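You operate a simulated robot arm through the tools that you are given. There is no shell and no other tool. Be economical: measure what you need, move in short steps, check, and stop when the job is done.

You run a simulated two-armed robot. Do the job below in one go: nothing can be reset, and whatever is moved stays where it is left.

TASK
Press the sample tin's lid shut in the blue press at force MAX.
Fine: tin in the middle of the slide; hold both green levers down till the OK lamp lights; slide back out at the end, tin left on it.

The check looks at the end state, three seconds after you hand in, the way a careful person would. Anything else that was tipped, shoved, dropped, spilled or broken makes it a failure. Lids that push on must go on centred and level and be pressed home; caps that screw on are set level and turned clockwise until they are tight.

THE ROBOT
Two 7-joint arms with fingered hands on one trunk, on a base that drives. Base frame: it is fixed to the floor where the robot stands at the start and does not move with it; the origin is under the middle of the robot, x ahead of it, y to its left, z up; the surface under the hand at the start is at about z = 780. Lengths are in mm, angles in rad, forces in N, time in s.
The left shoulder is at the start at [70, 169, 1218], the right one opposite. With the tool pointing down near the work surface each hand reaches from about 100 to 660 mm from the robot's upright axis, wherever it stands, measured 20 degrees to its own side. Places, roughly: grey press knob [600, 500, 800]; grey press slide [500, 600, 800]; grey press slide plate [600, 600, 800]; leak tester valve [600, -100, 800]. Payload 3.4 kg a hand.
The TCP of each hand is the grasp point between the finger pads, 23 mm short of the fingertips. In the tool frame z runs along the fingers and y along their closing line. Largest opening 116 mm; the body of the gripper starts 65 mm behind the TCP. The gripper is a hand of 4 fingers: y runs from the thumb to the fingers, the wrist lies at [0, 0, -211] in the tool frame, and closing takes about 1.5 s.
Orientation is that of the tool frame in the base frame, as a unit quaternion [x, y, z, w]. With the fingers straight down and closing along the base's y, the tool's x points along the base's -x, its y along +y and its z along -z.

THE INTERFACE
- The arms move only by the tool move_arm. It takes "left_increments", "right_increments" or both (then of equal length, played together; a hand with none holds still); each is one flat list of numbers, 7 for each row, row after row: the shift along the base's x, y, z in mm, then the turn, a rotation vector about the base's x, y, z in degrees, then the finger opening in mm, from 0 to 116. In form: [tx, ty, tz, rx, ry, rz, grip, tx, ty, tz, rx, ry, rz, grip, ...]. A call has 1 to 20 rows; each row shifts and turns the commanded pose from where the row before left it. Rows are played at 5 a second. More than 50 mm and 0.15 rad between two rows, or a gripper value outside its range, and nothing of the call is played. Where a pose cannot be reached the arm comes as near as it can. A force on the tool above 40 N (or 10 N above the force at the start of the call, whichever is more), or a blocked arm, ends the call early, and 0.2 s more pass. The fingers move at their own pace (about 153 mm/s each) and stop on an object; they squeeze with about 28 N. The grip force told is the motor's: it shows also when the fingers shut on nothing. Time passes only in rows, and 0.2 s behind the last, so rows that do not move let the fingers close. The reply holds the time, the measured pose of the TCP, the force on the tool along the base axes, the opening and the grip force, in the units named above and with some noise, with the torque about the TCP (base axes, N m) and any sound that the robot's microphone picked up, and new pictures: "views" is both (left out), scene, wrist or none (wrist: the cameras of the hands that moved).
- Cameras (640 x 400 px; columns grow to the right, rows downward): "scene" is now at [128, 22.3, 1433.1]; the picture's right is [0.29, -0.96, 0.00], its down [-0.68, -0.21, -0.71] and it looks along [0.67, 0.21, -0.71] (base axes); focal length 286 px, centre (320, 200). "left" rides on the left gripper at [-68, 1, -90] in its tool frame; the picture's right is [-0.01, -1.00, 0.00], its down [0.80, -0.01, -0.61] and it looks along [0.61, -0.01, 0.80] (tool axes); focal length 251 px, centre (320, 200). "right" rides on the right gripper at [68, 1, -90] in its tool frame; the picture's right is [-0.01, 1.00, 0.00], its down [-0.79, -0.01, -0.61] and it looks along [-0.61, -0.01, 0.79] (tool axes); focal length 251 px, centre (320, 200). There is no depth. A picture from a camera that has moved, and an enlarged one, comes with that camera's place and axes in the base frame and with its lens.
- move_column(by): slides the trunk up (or, below 0, down) by that many mm; the arms and the scene camera ride with it, the base frame stays. It gives what a move gives, with no picture.
- base_move(legs): drives the robot by 1 to 6 legs, each [ahead, left, turn to the left] in mm, mm and rad, along the robot's own axes; the way and the turn of a leg run together, so that a leg with both is an arc; at most 1500 mm and 3.142 rad a leg. The arms and the cameras ride along, it lands a little off, and it stops where it bumps. It gives what a move gives, and a new picture of the scene camera.
- set_grasp(shape, hand): the hand has 4 fingers and takes this shape, open, in about a second: jaw (thumb against the fingers, like two jaws); tri (thumb and two fingers); tip (a fingertip pinch); poke (one finger out to press); point (the index stretched); flat (the hand flat); cup (the hand cupped); fist (a fist). The gripper value then closes the fingers along that shape, each until it touches; the sizes above hold for jaw. It gives what a move gives, with no picture.
- turn_head(pan, tilt): turns the head with the scene camera to pan (to the left, within 1.501 rad either way) and tilt (down, from -0.506 to 1.204), counted from straight ahead of the robot. It gives what a move gives, and a new picture of the scene camera.
- enlarge(camera, box): a new picture of the part [left, top, right, bottom] of that camera's present view, enlarged. The clock stands still meanwhile.
- job_done(): hands the job in; it is judged then, once.

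Go step by step. Nothing tells you exact positions but the pictures and the camera data: compare them with the known pose of the tool, close in by small moves and look again before you grip or let go. The budget is 120 turns and 260 pictures, counting those below and the enlarged ones. Unless the task says otherwise, let go and move clear before handing in, and close with one line.

The tools are called after "Call:" by a JSON object that holds its "method" and its "body". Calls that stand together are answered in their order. move_arm: Moves the arms, as the interface text tells. Its arguments: {"type":"object","properties":{"left_increments":{"type":"array","items":{"type":"number"}},"right_increments":{"type":"array","items":{"type":"number"}},"views":{"type":"string","enum":["both","scene","wrist","none"]}},"required":[]} The other tools are called the same way: move_column (by) slides the trunk up or down; set_grasp (shape, hand) gives the hand a shape; base_move (legs) drives the base; turn_head (pan, tilt) turns the head that bears the scene camera; enlarge (camera, box) takes an enlarged picture of a part of a camera's view; job_done () hands the job in.

At the start:

```text
t: 0.0
left_tcp_pos: [371.2, 455.5, 1124.0]
left_tcp_rot: [0.001, 1.0, -0.001, 0.0]
left_ft_force: [0.3, -0.7, -0.2]
left_ft_torque: [0.0, -0.01, 0.01]
left_grip_width: 115.9
left_gripper_force: 0.1
left_shape: jaw
right_tcp_pos: [478.7, 42.5, 1185.5]
right_tcp_rot: [0.001, 1.0, -0.001, 0.0]
right_ft_force: [0.1, -0.1, -0.6]
right_ft_torque: [-0.03, 0.0, 0.01]
right_grip_width: 115.9
right_gripper_force: 0.0
right_shape: jaw
trunk travel left (down, up): [-725.0, 215.0]
robot x, y, heading: [0.9, -2.9, 0.003]
head pan, tilt: [0.298, 0.787]
```

scene: 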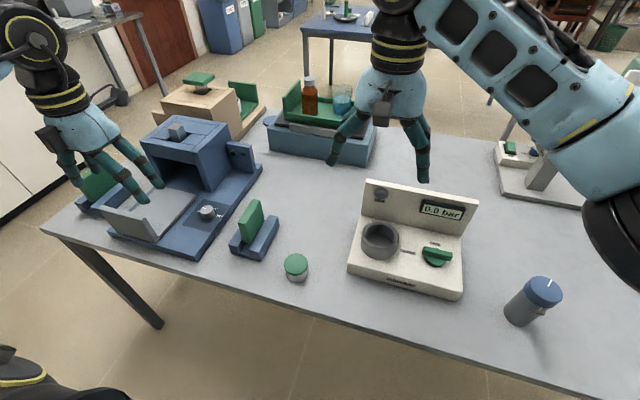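
right: 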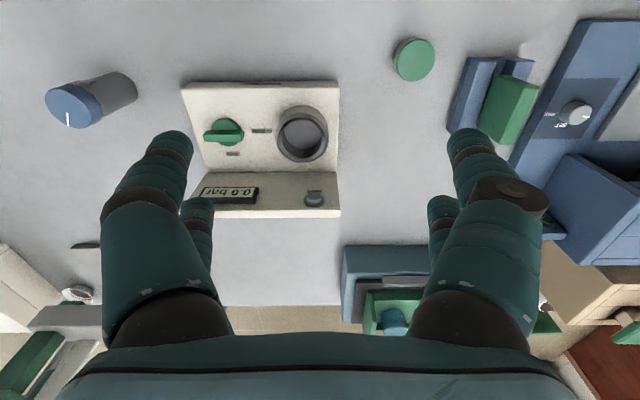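
left: 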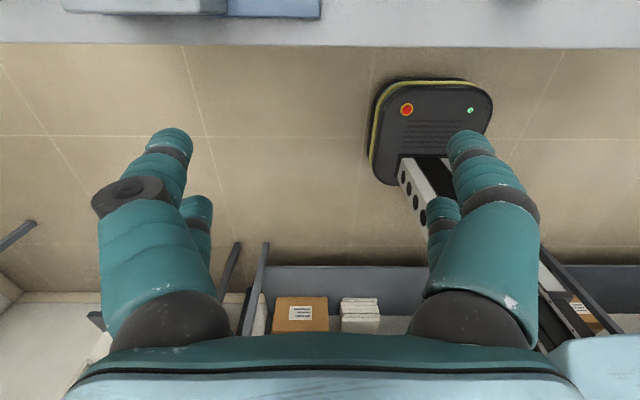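

I see a blue press on the left with a grey slide, a dial and green levers on either side. A small tin with a green lid stands at the table's front edge. I'll look closer first.

Call:
{"method": "enlarge", "body": {"camera": "scene", "box": [40, 100, 320, 290]}}

Call:
{"method": "turn_head", "body": {"pan": 0.75, "tilt": 0.75}}

```text
2.11 times, centred on (180, 195) of scene
camera zoom: at [128.0, 22.3, 1433.1], right [0.29, -0.96, 0.0], down [-0.68, -0.21, -0.71], along [0.67, 0.21, -0.71], focal length 602 px, centre (615, 210)
```

zoom: 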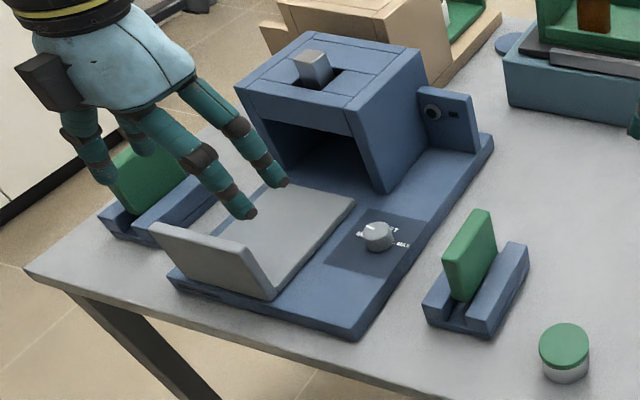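

```text
t: 0.9
left_tcp_pos: [371.1, 454.3, 1125.3]
left_tcp_rot: [0.0, 1.0, -0.002, 0.0]
left_ft_force: [-0.5, 0.1, 0.0]
left_ft_torque: [0.01, 0.0, -0.03]
left_grip_width: 116.1
left_gripper_force: 0.0
left_shape: jaw
right_tcp_pos: [479.9, 41.4, 1186.4]
right_tcp_rot: [0.0, 1.0, 0.0, 0.0]
right_ft_force: [-0.3, -0.4, -0.2]
right_ft_torque: [0.0, -0.02, 0.0]
right_grip_width: 115.7
right_gripper_force: 0.1
right_shape: jaw
trunk travel left (down, up): [-725.0, 215.0]
robot x, y, heading: [-0.1, 3.4, 0.001]
head pan, tilt: [0.75, 0.75]
camera scene: at [111.0, 54.8, 1436.0], right [0.68, -0.73, 0.0], down [-0.5, -0.46, -0.73], along [0.54, 0.5, -0.68], focal length 286 px, centre (320, 200)
```

scene: 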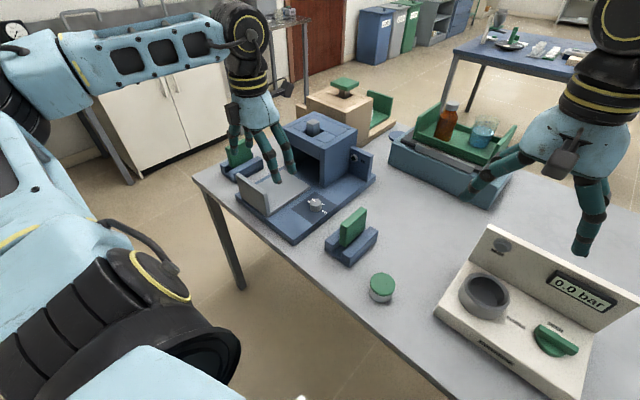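

The blue press seems aligned with x, with its knob near (553,489), slide near (525,655) and levers near y≈355 and y≈905. The tin is near (481,196). I'll bring the right hand over the tin for a closer look.

Call:
{"method": "move_arm", "body": {"right_increments": [0, 40, -40, 0, 0, 0, 116, 0, 40, -40, 0, 0, 0, 116, 0, 40, -40, 0, 0, 0, 116, 0, 34, -40, 0, 0, 0, 116], "views": "wrist"}}

Call:
{"method": "enlarge", "body": {"camera": "scene", "box": [200, 100, 410, 310]}}

```text
refused: row 1 steps farther than a row can; nothing moved
```

```text
1.90 times, centred on (305, 205) of scene
camera zoom: at [111.0, 54.8, 1436.0], right [0.68, -0.73, 0.0], down [-0.5, -0.46, -0.73], along [0.54, 0.5, -0.68], focal length 544 px, centre (349, 190)
```

zoom: 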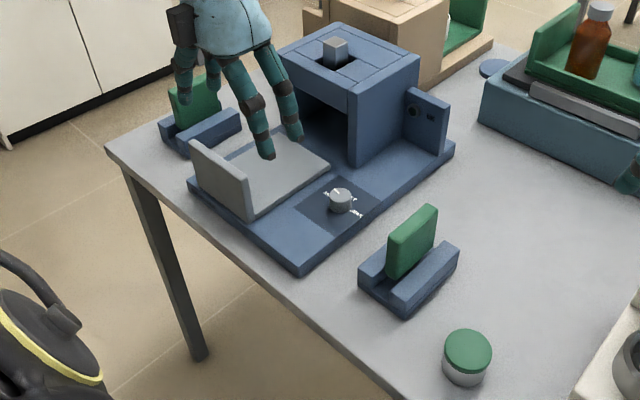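

Row steps are limited to 50 mm of total length, so I'll use smaller ones.

Call:
{"method": "move_arm", "body": {"right_increments": [0, 35, -30, 0, 0, 0, 116, 0, 35, -30, 0, 0, 0, 116, 0, 35, -30, 0, 0, 0, 116, 0, 35, -30, 0, 0, 0, 116, 0, 14, -30, 0, 0, 0, 116], "views": "wrist"}}

```text
t: 2.1
left_tcp_pos: [371.9, 455.2, 1125.1]
left_tcp_rot: [0.0, 1.0, -0.001, -0.001]
left_ft_force: [0.2, 0.9, -0.8]
left_ft_torque: [-0.01, 0.03, -0.02]
left_grip_width: 116.3
left_gripper_force: 0.0
left_shape: jaw
right_tcp_pos: [475.1, 156.2, 1037.7]
right_tcp_rot: [0.0, 1.0, 0.0, 0.001]
right_ft_force: [0.0, 0.2, 0.2]
right_ft_torque: [0.0, 0.0, 0.01]
right_grip_width: 115.8
right_gripper_force: 0.2
right_shape: jaw
right hand out of reach, approached as far as the arm can: row 3, 4, 5
trunk travel left (down, up): [-725.0, 215.0]
robot x, y, heading: [0.1, 0.4, -0.0]
head pan, tilt: [0.75, 0.75]
camera right: at [405.6, 156.6, 1127.7], right [0.01, 1.0, 0.0], down [0.79, -0.01, 0.61], along [0.61, -0.01, -0.79], focal length 251 px, centre (320, 200)
```

right: 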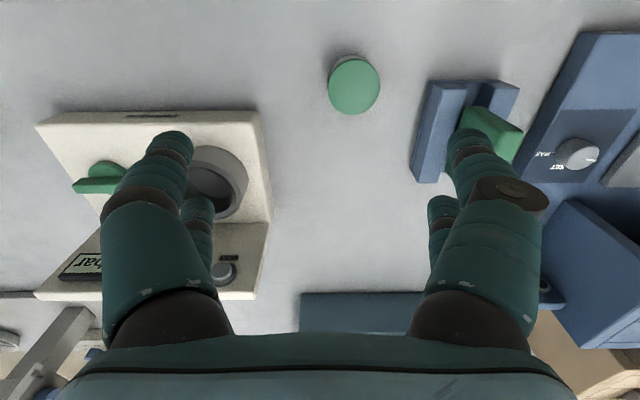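

The tin is at about (477,194) with a lid about 58 mm across. The right arm can't cross that far, so I'll drive left, putting the press centrally in front of the robot.

Call:
{"method": "move_arm", "body": {"right_increments": [0, -30, 40, 0, 0, 0, 116, 0, -30, 40, 0, 0, 0, 116], "views": "none"}}

Call:
{"method": "base_move", "body": {"legs": [[0, 600, 0]]}}

Call:
{"method": "turn_head", "body": {"pan": 0.0, "tilt": 0.8}}

```text
t: 2.7
left_tcp_pos: [371.3, 452.9, 1125.5]
left_tcp_rot: [0.0, 1.0, 0.0, 0.0]
left_ft_force: [-0.2, -0.2, 0.2]
left_ft_torque: [-0.02, 0.01, 0.02]
left_grip_width: 116.0
left_gripper_force: 0.0
left_shape: jaw
right_tcp_pos: [473.5, 95.0, 1118.3]
right_tcp_rot: [0.002, 1.0, 0.0, 0.001]
right_ft_force: [0.4, 0.0, 0.3]
right_ft_torque: [0.03, 0.01, 0.0]
right_grip_width: 116.2
right_gripper_force: 0.0
right_shape: jaw
trunk travel left (down, up): [-725.0, 215.0]
robot x, y, heading: [-0.7, -0.3, 0.006]
head pan, tilt: [0.75, 0.75]
```

```text
t: 6.0
left_tcp_pos: [369.7, 1043.1, 1125.8]
left_tcp_rot: [-0.001, 1.0, -0.001, 0.001]
left_ft_force: [-0.3, 0.2, 0.0]
left_ft_torque: [0.02, 0.02, -0.02]
left_grip_width: 115.8
left_gripper_force: 0.0
left_shape: jaw
right_tcp_pos: [472.6, 685.6, 1117.2]
right_tcp_rot: [-0.001, 1.0, 0.0, 0.0]
right_ft_force: [-0.2, 0.2, 0.5]
right_ft_torque: [0.0, 0.04, 0.0]
right_grip_width: 115.9
right_gripper_force: 0.0
right_shape: jaw
trunk travel left (down, up): [-725.0, 215.0]
robot x, y, heading: [-0.3, 587.7, -0.003]
head pan, tilt: [0.75, 0.75]
camera scene: at [110.1, 643.0, 1436.1], right [0.68, -0.73, 0.0], down [-0.5, -0.47, -0.73], along [0.53, 0.5, -0.68], focal length 286 px, centre (320, 200)
```

scene: 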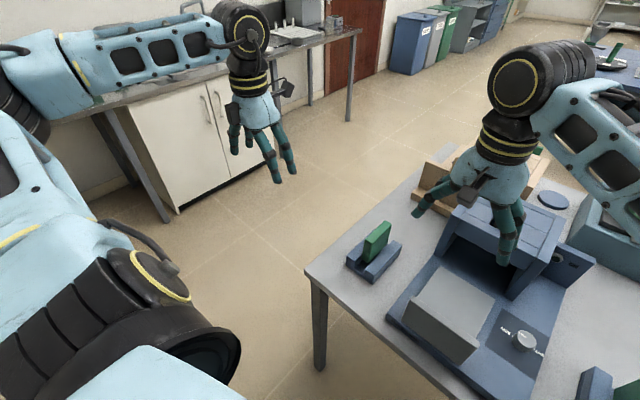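

```text
t: 7.1
left_tcp_pos: [370.0, 1044.0, 1125.8]
left_tcp_rot: [-0.001, 1.0, -0.001, 0.001]
left_ft_force: [0.2, 0.2, 0.0]
left_ft_torque: [-0.02, -0.02, 0.03]
left_grip_width: 116.1
left_gripper_force: 0.1
left_shape: jaw
right_tcp_pos: [473.9, 686.0, 1117.5]
right_tcp_rot: [-0.001, 1.0, 0.0, 0.0]
right_ft_force: [0.2, -0.7, -0.1]
right_ft_torque: [-0.01, 0.0, 0.01]
right_grip_width: 115.9
right_gripper_force: 0.2
right_shape: jaw
trunk travel left (down, up): [-725.0, 215.0]
robot x, y, heading: [1.5, 590.6, 0.005]
head pan, tilt: [0.0, 0.799]
camera scene: at [130.3, 587.2, 1432.1], right [0.0, -1.0, 0.0], down [-0.72, 0.0, -0.7], along [0.7, 0.0, -0.72], focal length 286 px, centre (320, 200)
```

scene: 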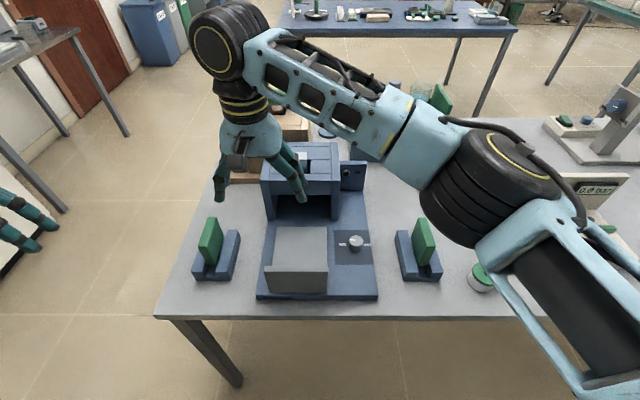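

The view is now clear, with the press centred ahead. I'll move the right hand back over the tin and look down at it.

Call:
{"method": "move_arm", "body": {"right_increments": [0, -46, 0, 0, 0, 0, 116, 0, -46, 0, 0, 0, 0, 116, 0, -46, 0, 0, 0, 0, 116, 0, -46, 0, 0, 0, 0, 116, 0, -46, 0, 0, 0, 0, 116, 0, -46, 0, 0, 0, 0, 116, 0, -46, 0, 0, 0, 0, 116, 0, -42, -22, 0, 0, 0, 116, 0, -42, -22, 0, 0, 0, 116, 0, -42, -22, 0, 0, 0, 116, 0, -44, -22, 0, 0, 0, 116, 0, 0, -45, 0, 0, 0, 116, 0, 0, -45, 0, 0, 0, 116]}}

Call:
{"method": "enlarge", "body": {"camera": "scene", "box": [180, 120, 460, 310]}}

```text
t: 9.9
left_tcp_pos: [369.9, 1043.2, 1125.2]
left_tcp_rot: [0.0, 1.0, -0.002, 0.0]
left_ft_force: [-0.5, 0.6, -0.4]
left_ft_torque: [0.02, 0.0, -0.04]
left_grip_width: 115.8
left_gripper_force: 0.1
left_shape: jaw
right_tcp_pos: [473.2, 195.4, 938.6]
right_tcp_rot: [-0.001, 1.0, 0.0, 0.0]
right_ft_force: [-0.4, 0.2, -0.2]
right_ft_torque: [-0.01, 0.02, -0.03]
right_grip_width: 116.0
right_gripper_force: 0.0
right_shape: jaw
trunk travel left (down, up): [-725.0, 215.0]
robot x, y, heading: [0.9, 588.0, 0.005]
head pan, tilt: [0.0, 0.799]
camera scene: at [130.7, 586.7, 1432.1], right [0.0, -1.0, 0.0], down [-0.72, 0.0, -0.7], along [0.7, 0.0, -0.72], focal length 286 px, centre (320, 200)
camera right: at [405.1, 195.4, 1028.4], right [0.01, 1.0, 0.0], down [0.79, -0.01, 0.61], along [0.61, 0.0, -0.79], focal length 251 px, centre (320, 200)
```

scene: 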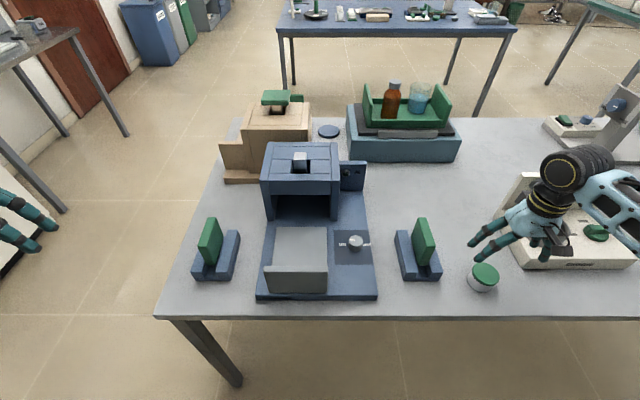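
right: 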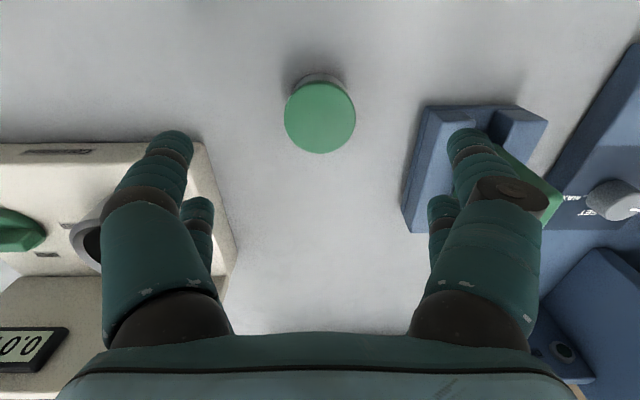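

```text
2.11 times, centred on (320, 215) of scene
camera zoom: at [130.7, 586.7, 1432.1], right [0.0, -1.0, 0.0], down [-0.72, 0.0, -0.7], along [0.7, 0.0, -0.72], focal length 602 px, centre (320, 168)
```

zoom: 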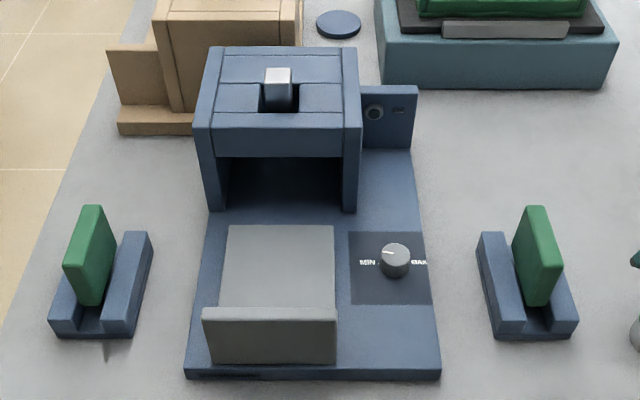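

Call:
{"method": "enlarge", "body": {"camera": "scene", "box": [450, 240, 530, 300]}}

Call:
{"method": "enlarge", "body": {"camera": "right", "box": [260, 50, 380, 170]}}

Call:
{"method": "enlarge", "body": {"camera": "scene", "box": [325, 220, 385, 265]}}

```text
6.67 times, centred on (490, 270) of scene
camera zoom: at [130.7, 586.7, 1432.1], right [0.0, -1.0, 0.0], down [-0.72, 0.0, -0.7], along [0.7, 0.0, -0.72], focal length 1906 px, centre (-813, -267)
```

zoom: 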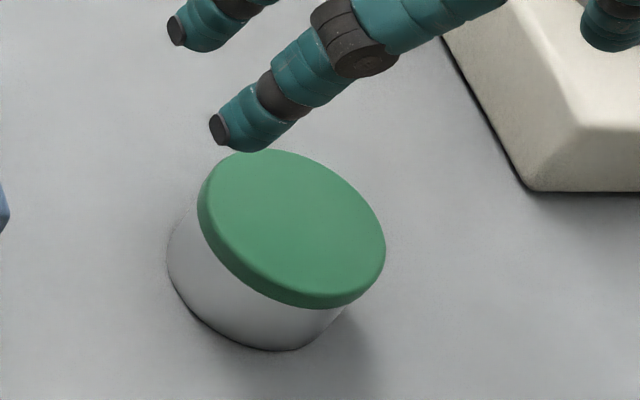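

```text
3.33 times, centred on (320, 110) of right
camera zoom: at [405.1, 195.4, 1028.4], right [0.01, 1.0, 0.0], down [0.79, -0.01, 0.61], along [0.61, 0.0, -0.79], focal length 838 px, centre (320, 500)
```

zoom: 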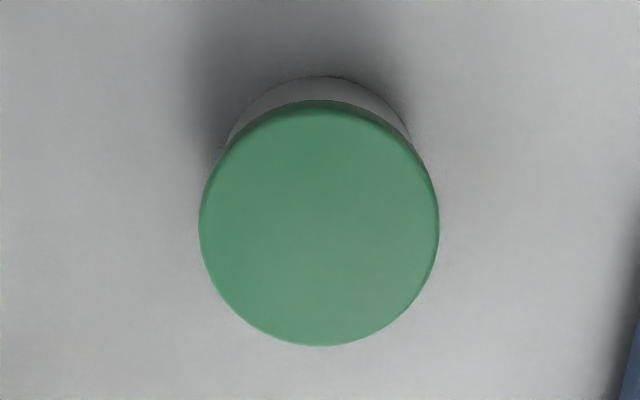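

```text
8.89 times, centred on (355, 242) of scene
camera zoom: at [130.7, 586.7, 1432.1], right [0.0, -1.0, 0.0], down [-0.72, 0.0, -0.7], along [0.7, 0.0, -0.72], focal length 2541 px, centre (9, -178)
```

zoom: 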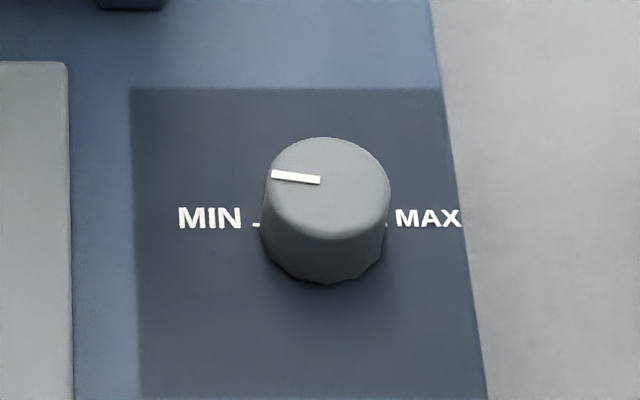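

The lid sits level on the tin, and the knob points to MIN. I'll lower the right hand around the tin, low on its body, and close.

Call:
{"method": "move_arm", "body": {"right_increments": [4, 0, -45, 0, 0, 0, 116, 0, 0, -45, 0, 0, 0, 116, 0, 0, -30, 0, 0, 0, 116, 0, 0, -9, 0, 0, 0, 116]}}

```text
t: 10.9
left_tcp_pos: [370.6, 1043.3, 1125.5]
left_tcp_rot: [-0.001, 1.0, 0.0, 0.0]
left_ft_force: [-0.2, 0.0, 0.4]
left_ft_torque: [-0.03, 0.02, -0.04]
left_grip_width: 116.0
left_gripper_force: 0.0
left_shape: jaw
right_tcp_pos: [477.1, 193.4, 810.0]
right_tcp_rot: [-0.001, 1.0, 0.0, 0.0]
right_ft_force: [-0.4, -0.7, -0.3]
right_ft_torque: [0.04, -0.01, -0.01]
right_grip_width: 116.1
right_gripper_force: 0.1
right_shape: jaw
trunk travel left (down, up): [-725.0, 215.0]
robot x, y, heading: [0.4, 586.6, 0.003]
head pan, tilt: [0.0, 0.799]
camera scene: at [130.5, 587.2, 1432.0], right [0.0, -1.0, 0.0], down [-0.72, 0.0, -0.7], along [0.7, 0.0, -0.72], focal length 286 px, centre (320, 200)
camera right: at [408.2, 194.7, 900.2], right [0.01, 1.0, 0.0], down [0.79, -0.01, 0.61], along [0.61, 0.0, -0.79], focal length 251 px, centre (320, 200)
```

scene: 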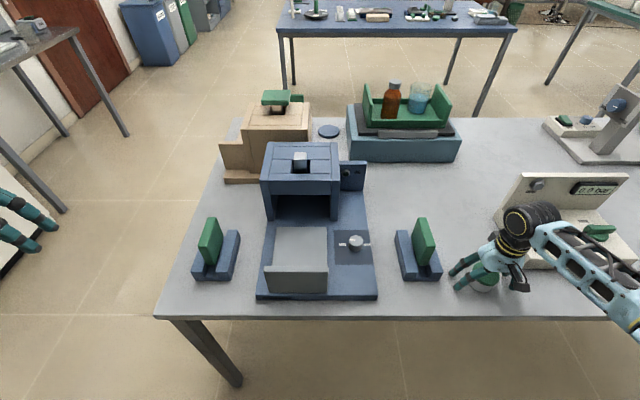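
right: 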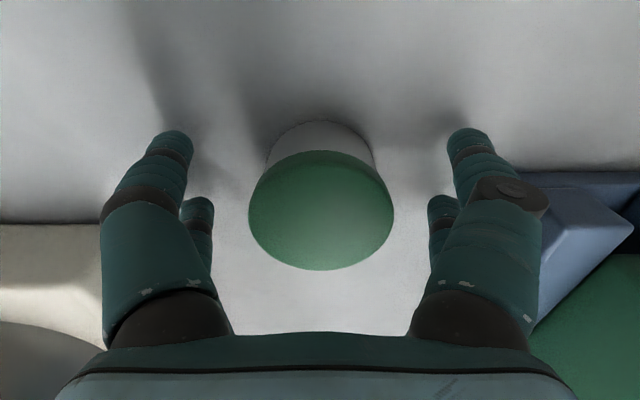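

Call:
{"method": "move_arm", "body": {"right_increments": [-3, 0, -3, 0, 0, 0, 80, 0, 0, 0, 0, 0, 0, 66, 0, 0, 0, 0, 0, 0, 60, 0, 0, 0, 0, 0, 0, 54, 0, 0, 0, 0, 0, 0, 48, 0, 0, 0, 0, 0, 0, 48, 0, 0, 0, 0, 0, 0, 48]}}

```text
t: 12.5
left_tcp_pos: [370.8, 1042.4, 1124.3]
left_tcp_rot: [-0.001, 1.0, -0.001, 0.001]
left_ft_force: [0.3, 0.2, 0.1]
left_ft_torque: [-0.02, 0.0, -0.01]
left_grip_width: 116.0
left_gripper_force: 0.1
left_shape: jaw
right_tcp_pos: [474.7, 193.5, 808.1]
right_tcp_rot: [-0.002, 1.0, 0.0, 0.0]
right_ft_force: [0.6, 0.2, 0.1]
right_ft_torque: [0.0, 0.04, 0.0]
right_grip_width: 50.1
right_gripper_force: 0.0
right_shape: jaw
trunk travel left (down, up): [-725.0, 215.0]
robot x, y, heading: [2.2, 586.3, 0.002]
head pan, tilt: [0.0, 0.799]
camera scene: at [130.3, 587.2, 1432.1], right [0.0, -1.0, 0.0], down [-0.72, 0.0, -0.7], along [0.7, 0.0, -0.72], focal length 286 px, centre (320, 200)
camera right: at [405.0, 194.6, 898.2], right [0.01, 1.0, 0.0], down [0.79, -0.01, 0.61], along [0.61, 0.0, -0.79], focal length 251 px, centre (320, 200)
```

scene: 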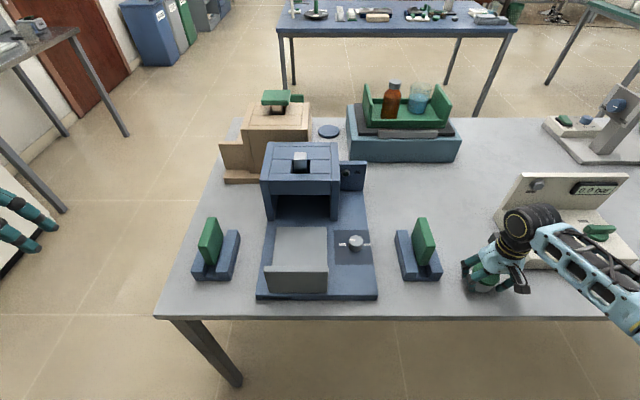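
right: 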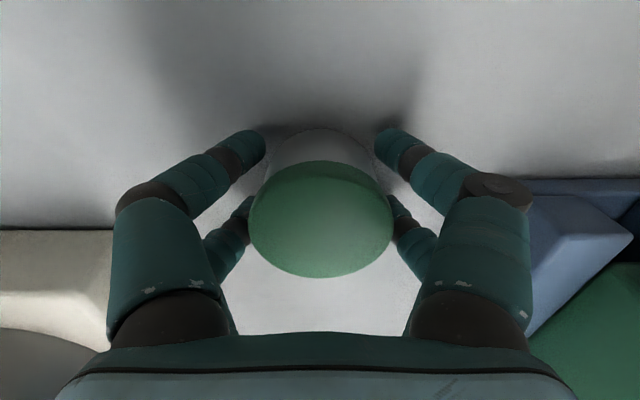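

Call:
{"method": "move_arm", "body": {"right_increments": [0, 0, 0, 0, 0, 0, 44, 0, 0, 0, 0, 0, 0, 40, 0, 0, 0, 0, 0, 0, 36, 0, 0, 0, 0, 0, 0, 30, 0, 0, 0, 0, 0, 0, 30], "views": "wrist"}}

```text
t: 13.7
left_tcp_pos: [371.1, 1043.2, 1125.5]
left_tcp_rot: [-0.001, 1.0, -0.001, 0.001]
left_ft_force: [0.8, -0.6, 0.1]
left_ft_torque: [0.0, -0.02, 0.05]
left_grip_width: 115.9
left_gripper_force: 0.0
left_shape: jaw
right_tcp_pos: [474.0, 193.6, 808.5]
right_tcp_rot: [-0.001, 1.0, 0.0, 0.001]
right_ft_force: [-0.3, 0.1, 0.2]
right_ft_torque: [-0.02, -0.03, 0.02]
right_grip_width: 37.1
right_gripper_force: 28.0
right_shape: jaw
trunk travel left (down, up): [-725.0, 215.0]
robot x, y, heading: [2.6, 588.5, 0.002]
head pan, tilt: [0.0, 0.799]
camera right: at [405.0, 194.5, 898.1], right [0.01, 1.0, 0.0], down [0.79, -0.01, 0.61], along [0.61, 0.0, -0.79], focal length 251 px, centre (320, 200)
```

right: 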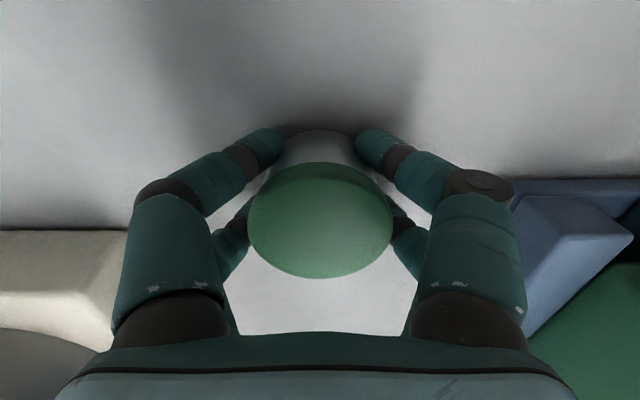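

The tin's body is gripped at 28 N with the lid level. I'll lift carefully and check.

Call:
{"method": "move_arm", "body": {"right_increments": [0, 0, 10, 0, 0, 0, 30, 0, 0, 15, 0, 0, 0, 30, 0, 0, 25, 0, 0, 0, 30, 0, 0, 25, 0, 0, 0, 30, 0, 0, 25, 0, 0, 0, 30, 0, 0, 25, 0, 0, 0, 30, 0, 0, 25, 0, 0, 0, 30]}}

Call:
{"method": "enlarge", "body": {"camera": "scene", "box": [460, 180, 580, 270]}}

```text
t: 15.3
left_tcp_pos: [369.2, 1044.4, 1124.1]
left_tcp_rot: [-0.002, 1.0, 0.0, 0.001]
left_ft_force: [0.2, -0.4, 1.2]
left_ft_torque: [0.01, -0.02, -0.01]
left_grip_width: 115.8
left_gripper_force: 0.0
left_shape: jaw
right_tcp_pos: [474.4, 194.7, 958.2]
right_tcp_rot: [-0.002, 1.0, 0.0, 0.0]
right_ft_force: [-0.4, -0.5, -0.1]
right_ft_torque: [0.02, 0.03, -0.03]
right_grip_width: 36.5
right_gripper_force: 28.1
right_shape: jaw
trunk travel left (down, up): [-725.0, 215.0]
robot x, y, heading: [-0.5, 594.5, 0.006]
head pan, tilt: [0.0, 0.799]
camera scene: at [130.3, 587.3, 1432.0], right [0.0, -1.0, 0.0], down [-0.72, 0.0, -0.7], along [0.7, 0.0, -0.72], focal length 286 px, centre (320, 200)
camera right: at [405.2, 193.6, 1048.3], right [0.01, 1.0, 0.0], down [0.79, -0.01, 0.61], along [0.61, -0.01, -0.79], focal length 251 px, centre (320, 200)
```

scene: 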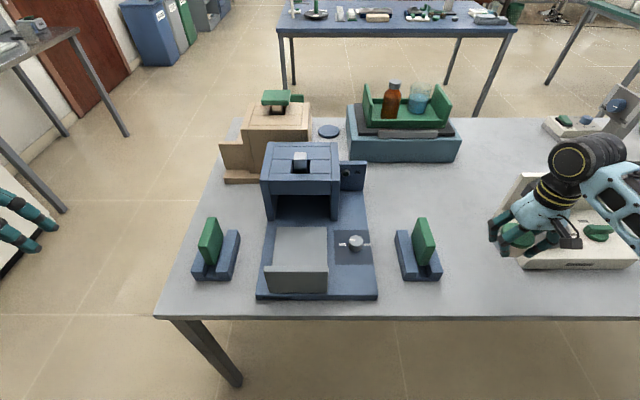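
right: 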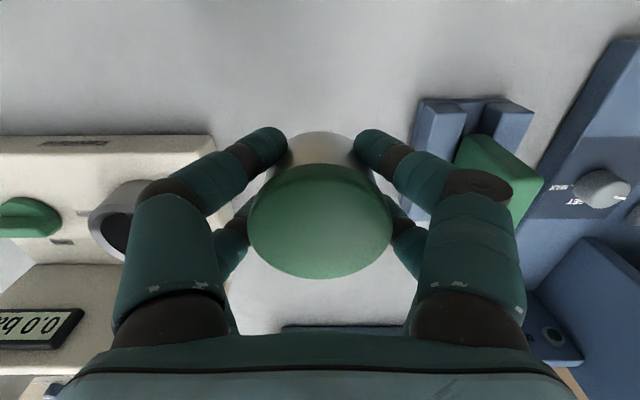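

```text
4.44 times, centred on (520, 225) of scene
camera zoom: at [130.3, 587.3, 1432.0], right [0.0, -1.0, 0.0], down [-0.72, 0.0, -0.7], along [0.7, 0.0, -0.72], focal length 1270 px, centre (-569, 89)
```

zoom: 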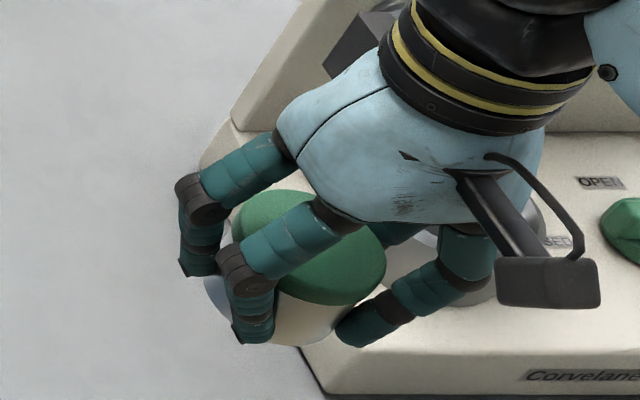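

The tin is securely held. I'll carry it over to the slide, whose plate I take to be x 457–628, y 570–708.

Call:
{"method": "move_arm", "body": {"right_increments": [0, 40, 0, 0, 0, 0, 30, 0, 40, 0, 0, 0, 0, 30, 0, 40, 0, 0, 0, 0, 30, 0, 40, 0, 0, 0, 0, 30, 0, 40, 0, 0, 0, 0, 30, 10, 40, 0, 0, 0, 0, 30, 10, 40, 0, 0, 0, 0, 30, 10, 40, 0, 0, 0, 0, 30, 10, 40, 0, 0, 0, 0, 30, 10, 40, 0, 0, 0, 0, 30, 10, 30, 0, 0, 0, 0, 30, 6, 14, 0, 0, 0, 0, 30]}}

```text
t: 17.9
left_tcp_pos: [369.9, 1044.5, 1125.7]
left_tcp_rot: [-0.001, 1.0, 0.0, -0.001]
left_ft_force: [0.0, 0.1, -0.4]
left_ft_torque: [-0.01, 0.0, -0.02]
left_grip_width: 115.8
left_gripper_force: 0.0
left_shape: jaw
right_tcp_pos: [541.5, 637.9, 957.6]
right_tcp_rot: [-0.001, 1.0, -0.001, -0.001]
right_ft_force: [-0.7, 0.4, -1.0]
right_ft_torque: [-0.04, -0.04, -0.03]
right_grip_width: 35.3
right_gripper_force: 28.6
right_shape: jaw
trunk travel left (down, up): [-725.0, 215.0]
robot x, y, heading: [-0.4, 587.3, 0.003]
head pan, tilt: [0.0, 0.799]
camera scene: at [130.5, 587.8, 1432.0], right [0.0, -1.0, 0.0], down [-0.72, 0.0, -0.7], along [0.7, 0.0, -0.72], focal length 286 px, centre (320, 200)
camera right: at [471.7, 638.4, 1047.7], right [0.01, 1.0, 0.0], down [0.8, -0.01, 0.61], along [0.61, -0.01, -0.8], focal length 251 px, centre (320, 200)
```

scene: 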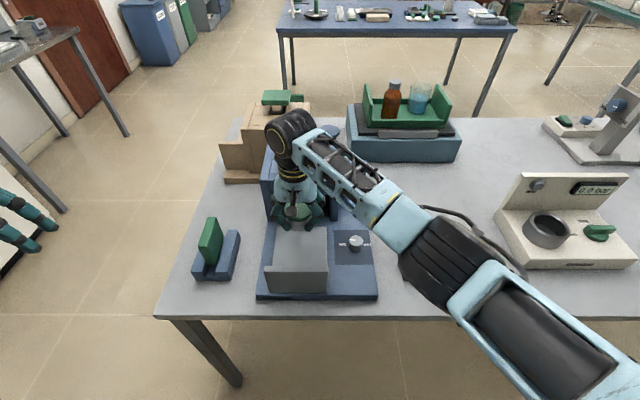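
right: 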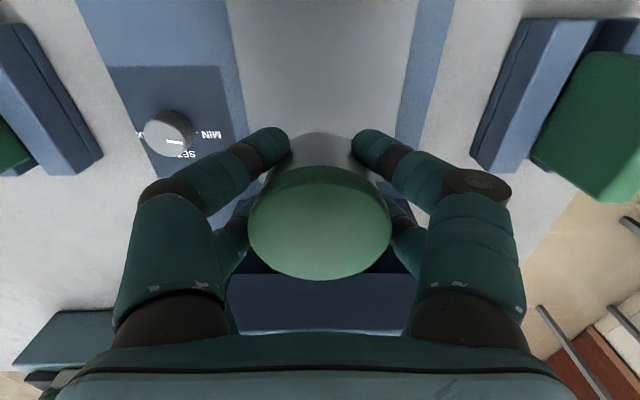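

Call:
{"method": "move_arm", "body": {"right_increments": [-3, -1, -30, 0, 0, 0, 30, 0, 0, -30, 0, 0, 0, 30], "views": "wrist"}}

Call:
{"method": "enlarge", "body": {"camera": "scene", "box": [240, 160, 400, 310]}}

```text
t: 18.5
left_tcp_pos: [370.1, 1045.1, 1124.1]
left_tcp_rot: [-0.001, 1.0, -0.001, 0.0]
left_ft_force: [0.1, 0.9, -0.4]
left_ft_torque: [-0.01, 0.02, 0.02]
left_grip_width: 115.8
left_gripper_force: 0.0
left_shape: jaw
right_tcp_pos: [535.7, 638.6, 897.2]
right_tcp_rot: [-0.001, 1.0, 0.0, 0.0]
right_ft_force: [-0.6, 0.2, -1.2]
right_ft_torque: [0.0, 0.0, 0.02]
right_grip_width: 35.2
right_gripper_force: 27.8
right_shape: jaw
trunk travel left (down, up): [-725.0, 215.0]
robot x, y, heading: [-2.3, 588.5, 0.0]
head pan, tilt: [0.0, 0.799]
camera right: at [466.6, 638.7, 986.9], right [0.01, 1.0, 0.0], down [0.79, -0.01, 0.61], along [0.61, 0.0, -0.79], focal length 251 px, centre (320, 200)
```

right: 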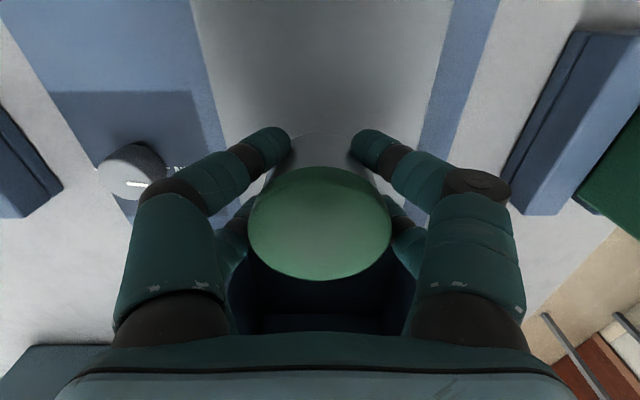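

```text
2.67 times, centred on (320, 235) of scene
camera zoom: at [130.7, 587.7, 1432.0], right [0.0, -1.0, 0.0], down [-0.72, 0.0, -0.7], along [0.7, 0.0, -0.72], focal length 762 px, centre (320, 107)
```

zoom: 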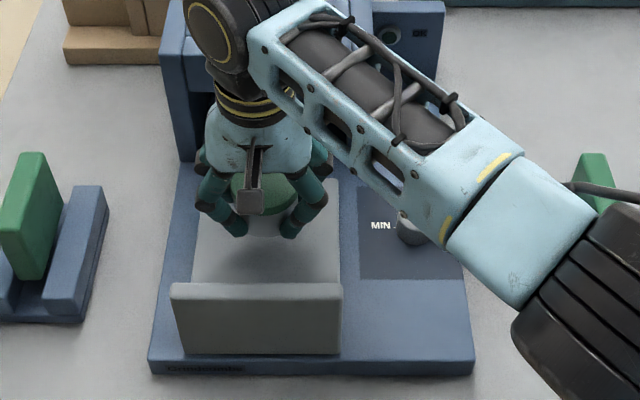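

Call:
{"method": "move_arm", "body": {"right_increments": [1, 0, -15, 0, 0, 0, 30, 1, 0, -15, 0, 0, 0, 30, 0, 0, -6, 0, 0, 0, 30], "views": "none"}}

Call:
{"method": "enlarge", "body": {"camera": "scene", "box": [250, 200, 350, 300]}}

```text
t: 19.3
left_tcp_pos: [369.8, 1044.8, 1125.5]
left_tcp_rot: [-0.001, 1.0, 0.0, 0.001]
left_ft_force: [0.2, -0.2, 0.0]
left_ft_torque: [0.0, 0.02, 0.04]
left_grip_width: 115.8
left_gripper_force: 0.1
left_shape: jaw
right_tcp_pos: [539.6, 636.8, 862.5]
right_tcp_rot: [-0.001, 1.0, 0.0, 0.0]
right_ft_force: [0.8, 0.8, -1.2]
right_ft_torque: [0.01, 0.02, 0.02]
right_grip_width: 35.4
right_gripper_force: 27.6
right_shape: jaw
trunk travel left (down, up): [-725.0, 215.0]
robot x, y, heading: [-2.9, 586.3, 0.003]
head pan, tilt: [0.0, 0.799]
```

```text
4.00 times, centred on (300, 250) of scene
camera zoom: at [130.4, 587.3, 1432.0], right [0.0, -1.0, 0.0], down [-0.72, 0.0, -0.7], along [0.7, 0.0, -0.72], focal length 1144 px, centre (400, 0)
```

zoom: 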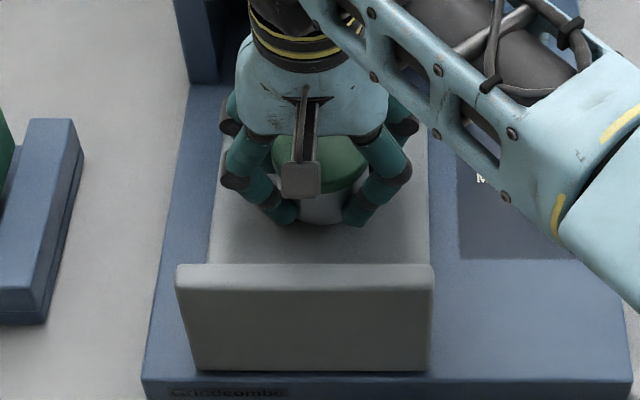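

Call:
{"method": "move_arm", "body": {"right_increments": [0, 1, -3, 0, 0, 0, 30, 0, 0, -3, 0, 0, 0, 30, 0, 0, -2, 0, 0, 0, 30, 0, 0, -2, 0, 0, 0, 30], "views": "none"}}

```text
t: 20.3
left_tcp_pos: [368.5, 1043.6, 1124.4]
left_tcp_rot: [0.0, 1.0, 0.0, 0.001]
left_ft_force: [0.1, -0.6, -0.1]
left_ft_torque: [-0.01, -0.01, -0.02]
left_grip_width: 115.9
left_gripper_force: 0.1
left_shape: jaw
right_tcp_pos: [538.7, 638.3, 852.8]
right_tcp_rot: [-0.002, 1.0, 0.0, 0.001]
right_ft_force: [0.8, 0.4, 4.0]
right_ft_torque: [0.02, -0.17, -0.03]
right_grip_width: 35.2
right_gripper_force: 28.4
right_shape: jaw
trunk travel left (down, up): [-725.0, 215.0]
robot x, y, heading: [-1.0, 590.4, 0.003]
head pan, tilt: [0.0, 0.799]
```

Contact with the plate is starting at about TCP z 853. I'll go 1 mm more, then look.

Call:
{"method": "move_arm", "body": {"right_increments": [0, 0, -1, 0, 0, 0, 30, 0, 0, 0, 0, 0, 0, 30], "views": "wrist"}}

```text
t: 20.9
left_tcp_pos: [367.5, 1043.8, 1126.3]
left_tcp_rot: [0.0, 1.0, 0.0, 0.001]
left_ft_force: [-0.3, -0.4, 0.4]
left_ft_torque: [-0.04, 0.01, -0.01]
left_grip_width: 116.3
left_gripper_force: 0.0
left_shape: jaw
right_tcp_pos: [539.0, 638.9, 851.3]
right_tcp_rot: [0.0, 1.0, 0.0, 0.001]
right_ft_force: [2.6, 0.2, 10.1]
right_ft_torque: [0.0, -0.27, 0.0]
right_grip_width: 35.0
right_gripper_force: 27.9
right_shape: jaw
trunk travel left (down, up): [-725.0, 215.0]
robot x, y, heading: [-2.9, 587.1, 0.001]
head pan, tilt: [0.0, 0.799]
camera right: at [469.6, 638.6, 942.4], right [0.01, 1.0, 0.0], down [0.79, -0.01, 0.61], along [0.61, 0.0, -0.79], focal length 251 px, centre (320, 200)
```

right: 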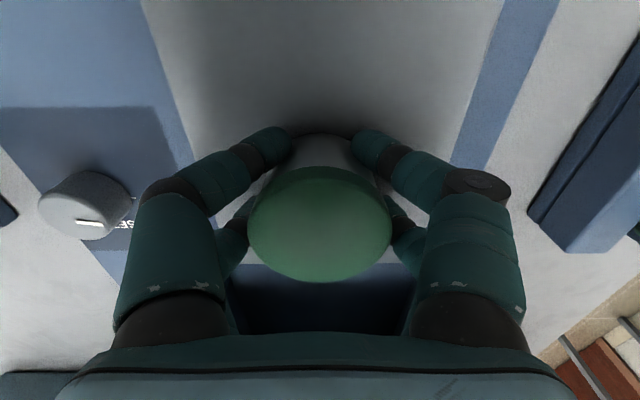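

The tin is centred in y on the plate. I'll release gently and look.

Call:
{"method": "move_arm", "body": {"right_increments": [0, 0, 0, 0, 0, 0, 42, 0, 0, 0, 0, 0, 0, 56, 0, 0, 0, 0, 0, 0, 80, 0, 0, 0, 0, 0, 0, 110, 0, 0, 0, 0, 0, 0, 116], "views": "wrist"}}

```text
t: 22.1
left_tcp_pos: [369.4, 1043.4, 1124.7]
left_tcp_rot: [-0.001, 1.0, -0.001, 0.0]
left_ft_force: [-0.3, -0.3, -0.5]
left_ft_torque: [-0.02, 0.02, -0.01]
left_grip_width: 115.7
left_gripper_force: 0.1
left_shape: jaw
right_tcp_pos: [539.3, 638.5, 852.9]
right_tcp_rot: [-0.001, 1.0, 0.0, 0.001]
right_ft_force: [1.0, 0.1, 0.0]
right_ft_torque: [0.02, -0.01, -0.01]
right_grip_width: 115.9
right_gripper_force: 0.1
right_shape: jaw
trunk travel left (down, up): [-725.0, 215.0]
robot x, y, heading: [-1.3, 589.0, -0.0]
head pan, tilt: [0.0, 0.799]
camera right: at [470.4, 638.4, 941.3], right [0.01, 1.0, 0.0], down [0.79, -0.01, 0.61], along [0.61, 0.0, -0.8], focal length 251 px, centre (320, 200)
```

right: 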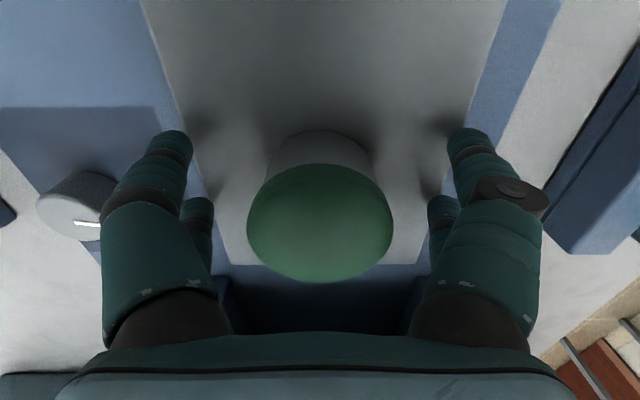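

Call:
{"method": "move_arm", "body": {"right_increments": [0, 0, 40, 0, 0, 0, 116, 0, 0, 40, 0, 0, 0, 116, 0, 0, 40, 0, 0, 0, 116, 0, -40, 0, 0, 0, 0, 116, 0, -40, 0, 0, 0, 0, 116, 0, -40, 0, 0, 0, 0, 100, 10, -22, 0, 0, 0, 0, 80]}}

Call:
{"method": "enlarge", "body": {"camera": "scene", "box": [240, 190, 380, 310]}}

```text
t: 23.7
left_tcp_pos: [370.6, 1042.9, 1124.3]
left_tcp_rot: [-0.001, 1.0, -0.001, 0.0]
left_ft_force: [0.0, 0.1, 0.5]
left_ft_torque: [-0.01, 0.01, 0.02]
left_grip_width: 115.8
left_gripper_force: 0.0
left_shape: jaw
right_tcp_pos: [549.5, 496.0, 971.0]
right_tcp_rot: [-0.001, 1.0, 0.0, 0.0]
right_ft_force: [-0.1, -0.5, 1.7]
right_ft_torque: [-0.01, -0.01, 0.04]
right_grip_width: 80.6
right_gripper_force: 0.1
right_shape: jaw
trunk travel left (down, up): [-725.0, 215.0]
robot x, y, heading: [-0.6, 591.1, 0.006]
head pan, tilt: [0.0, 0.799]
camera scene: at [130.8, 586.4, 1432.0], right [0.0, -1.0, 0.0], down [-0.72, 0.0, -0.7], along [0.7, 0.0, -0.72], focal length 286 px, centre (320, 200)
camera right: at [480.4, 495.7, 1061.8], right [0.01, 1.0, 0.0], down [0.8, -0.01, 0.61], along [0.61, 0.0, -0.8], focal length 251 px, centre (320, 200)
```

scene: 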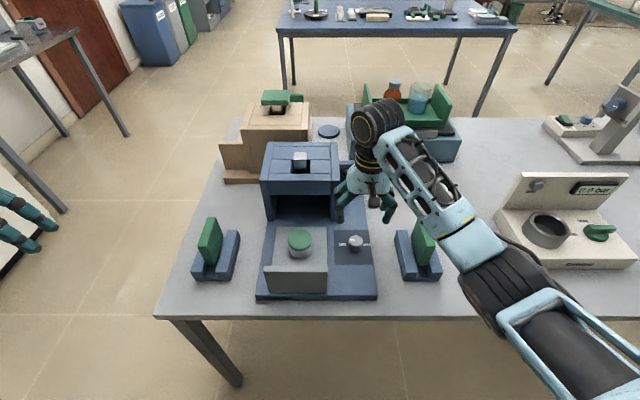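
right: 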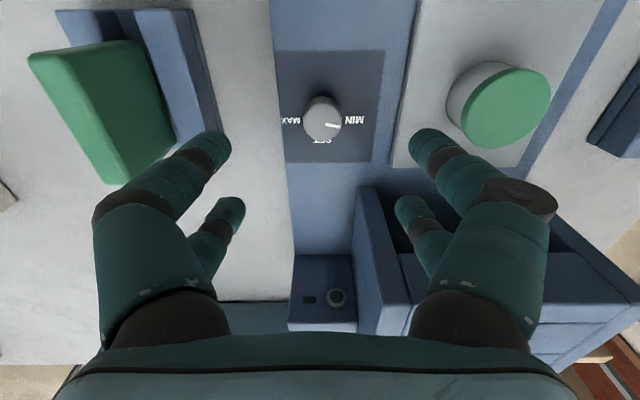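

```text
3.33 times, centred on (310, 250) of scene
camera zoom: at [130.8, 586.4, 1432.0], right [0.0, -1.0, 0.0], down [-0.72, 0.0, -0.7], along [0.7, 0.0, -0.72], focal length 953 px, centre (353, 33)
```

zoom: 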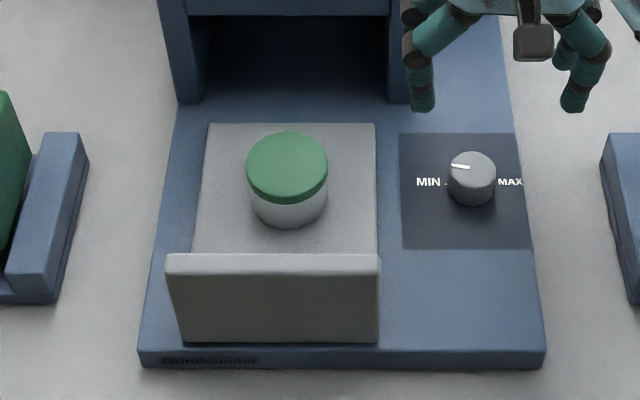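

Call:
{"method": "enlarge", "body": {"camera": "right", "box": [260, 70, 400, 160]}}

Call:
{"method": "enlarge", "body": {"camera": "scene", "box": [325, 220, 385, 265]}}

```text
4.44 times, centred on (330, 115) of right
camera zoom: at [480.4, 495.7, 1061.8], right [0.01, 1.0, 0.0], down [0.8, -0.01, 0.61], along [0.61, 0.0, -0.8], focal length 1118 px, centre (276, 578)
```

zoom: 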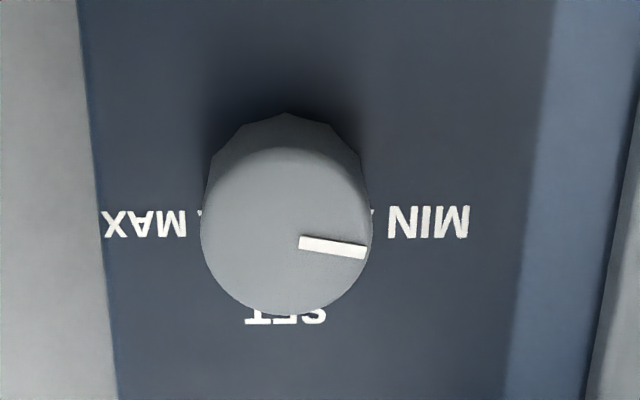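

```text
8.89 times, centred on (355, 242) of scene
camera zoom: at [130.8, 586.4, 1432.0], right [0.0, -1.0, 0.0], down [-0.72, 0.0, -0.7], along [0.7, 0.0, -0.72], focal length 2541 px, centre (9, -178)
```

zoom: 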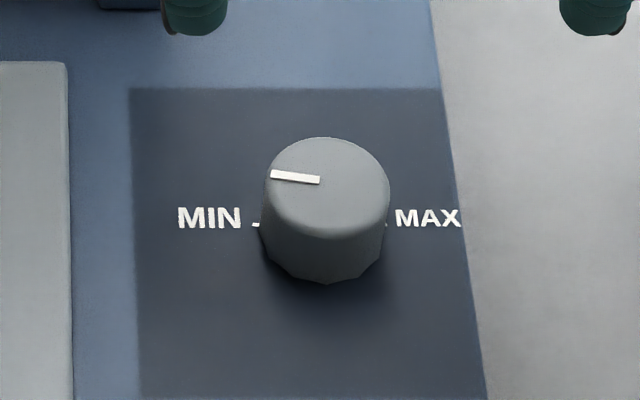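

The tin is well placed. The knob is at about (562,497) with its top at z≈839, about 35 mm wide, pointing to MIN. MAX is 180° clockwise, so I'll pre-rotate the hand above it by +88°.

Call:
{"method": "move_arm", "body": {"right_increments": [3, 0, 0, 0, 0, 8, 80, 3, 0, 0, 0, 0, 8, 80, 3, 0, 0, 0, 0, 8, 80, 3, 0, 0, 0, 0, 8, 80, 0, 0, 0, 0, 0, 8, 80, 0, 0, 0, 0, 0, 8, 80, 0, 0, 0, 0, 0, 8, 80, 0, 0, 0, 0, 0, 8, 80, 0, 0, 0, 0, 0, 8, 80, 0, 0, 0, 0, 0, 8, 80, 0, 0, 0, 0, 0, 8, 80]}}

```text
t: 26.1
left_tcp_pos: [369.5, 1043.8, 1125.1]
left_tcp_rot: [-0.001, 1.0, -0.001, 0.001]
left_ft_force: [-0.6, 0.0, 0.6]
left_ft_torque: [0.0, -0.01, 0.0]
left_grip_width: 116.0
left_gripper_force: 0.1
left_shape: jaw
right_tcp_pos: [560.7, 496.0, 971.1]
right_tcp_rot: [-0.697, 0.717, 0.0, 0.0]
right_ft_force: [0.0, 0.5, 0.0]
right_ft_torque: [-0.01, 0.02, 0.02]
right_grip_width: 80.3
right_gripper_force: 0.1
right_shape: jaw
trunk travel left (down, up): [-725.0, 215.0]
robot x, y, heading: [0.5, 590.2, 0.004]
head pan, tilt: [0.0, 0.799]
camera scene: at [130.3, 587.2, 1432.1], right [0.0, -1.0, 0.0], down [-0.72, 0.0, -0.7], along [0.7, 0.0, -0.72], focal length 286 px, centre (320, 200)
camera right: at [557.9, 427.4, 1061.4], right [-1.0, 0.04, 0.0], down [0.03, 0.79, 0.61], along [0.02, 0.61, -0.79], focal length 251 px, centre (320, 200)
```

scene: 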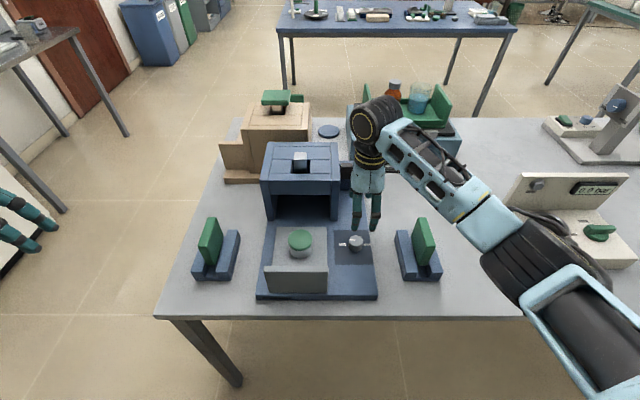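
right: 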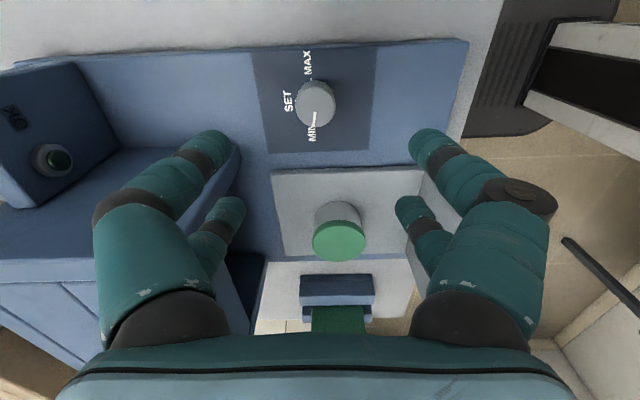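

Call:
{"method": "move_arm", "body": {"right_increments": [0, 0, -40, 0, 0, 0, 80, 0, 0, -40, 0, 0, 0, 80, 0, 0, -25, 0, 0, 0, 80, 0, 0, -14, 0, 0, 0, 80]}}

```text
t: 27.1
left_tcp_pos: [370.5, 1044.5, 1125.1]
left_tcp_rot: [-0.002, 1.0, -0.001, 0.0]
left_ft_force: [-0.3, 0.0, -0.6]
left_ft_torque: [-0.01, -0.03, 0.01]
left_grip_width: 116.1
left_gripper_force: 0.1
left_shape: jaw
right_tcp_pos: [561.3, 495.7, 853.7]
right_tcp_rot: [-0.695, 0.719, 0.0, 0.0]
right_ft_force: [0.4, 0.5, 0.0]
right_ft_torque: [-0.01, 0.04, 0.0]
right_grip_width: 80.8
right_gripper_force: 0.1
right_shape: jaw
trunk travel left (down, up): [-725.0, 215.0]
robot x, y, heading: [-1.7, 587.9, 0.002]
head pan, tilt: [0.0, 0.799]
camera scene: at [130.5, 587.2, 1432.1], right [0.0, -1.0, 0.0], down [-0.72, 0.0, -0.7], along [0.7, 0.0, -0.72], focal length 286 px, centre (320, 200)
camera right: at [558.9, 426.3, 943.1], right [-1.0, 0.04, 0.0], down [0.03, 0.79, 0.61], along [0.03, 0.61, -0.79], focal length 251 px, centre (320, 200)
```

scene: 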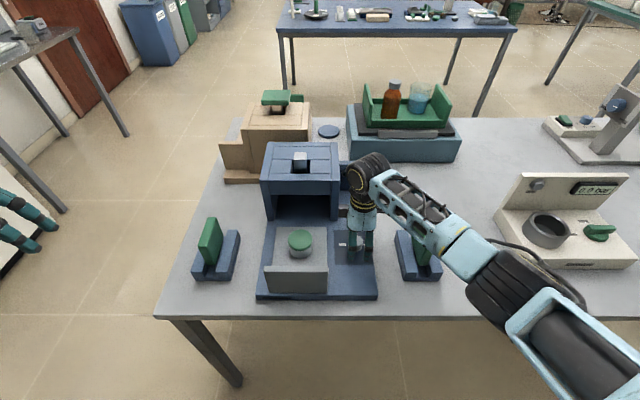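
right: 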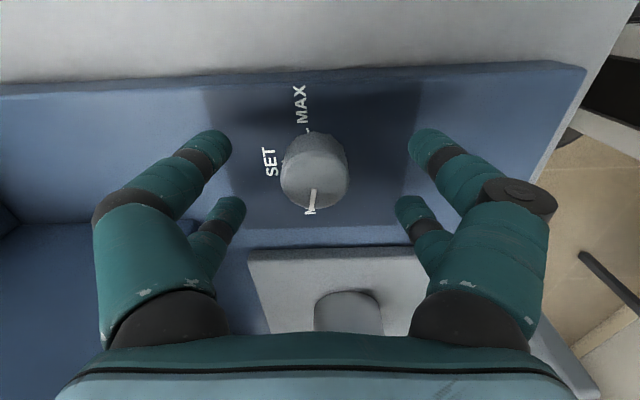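

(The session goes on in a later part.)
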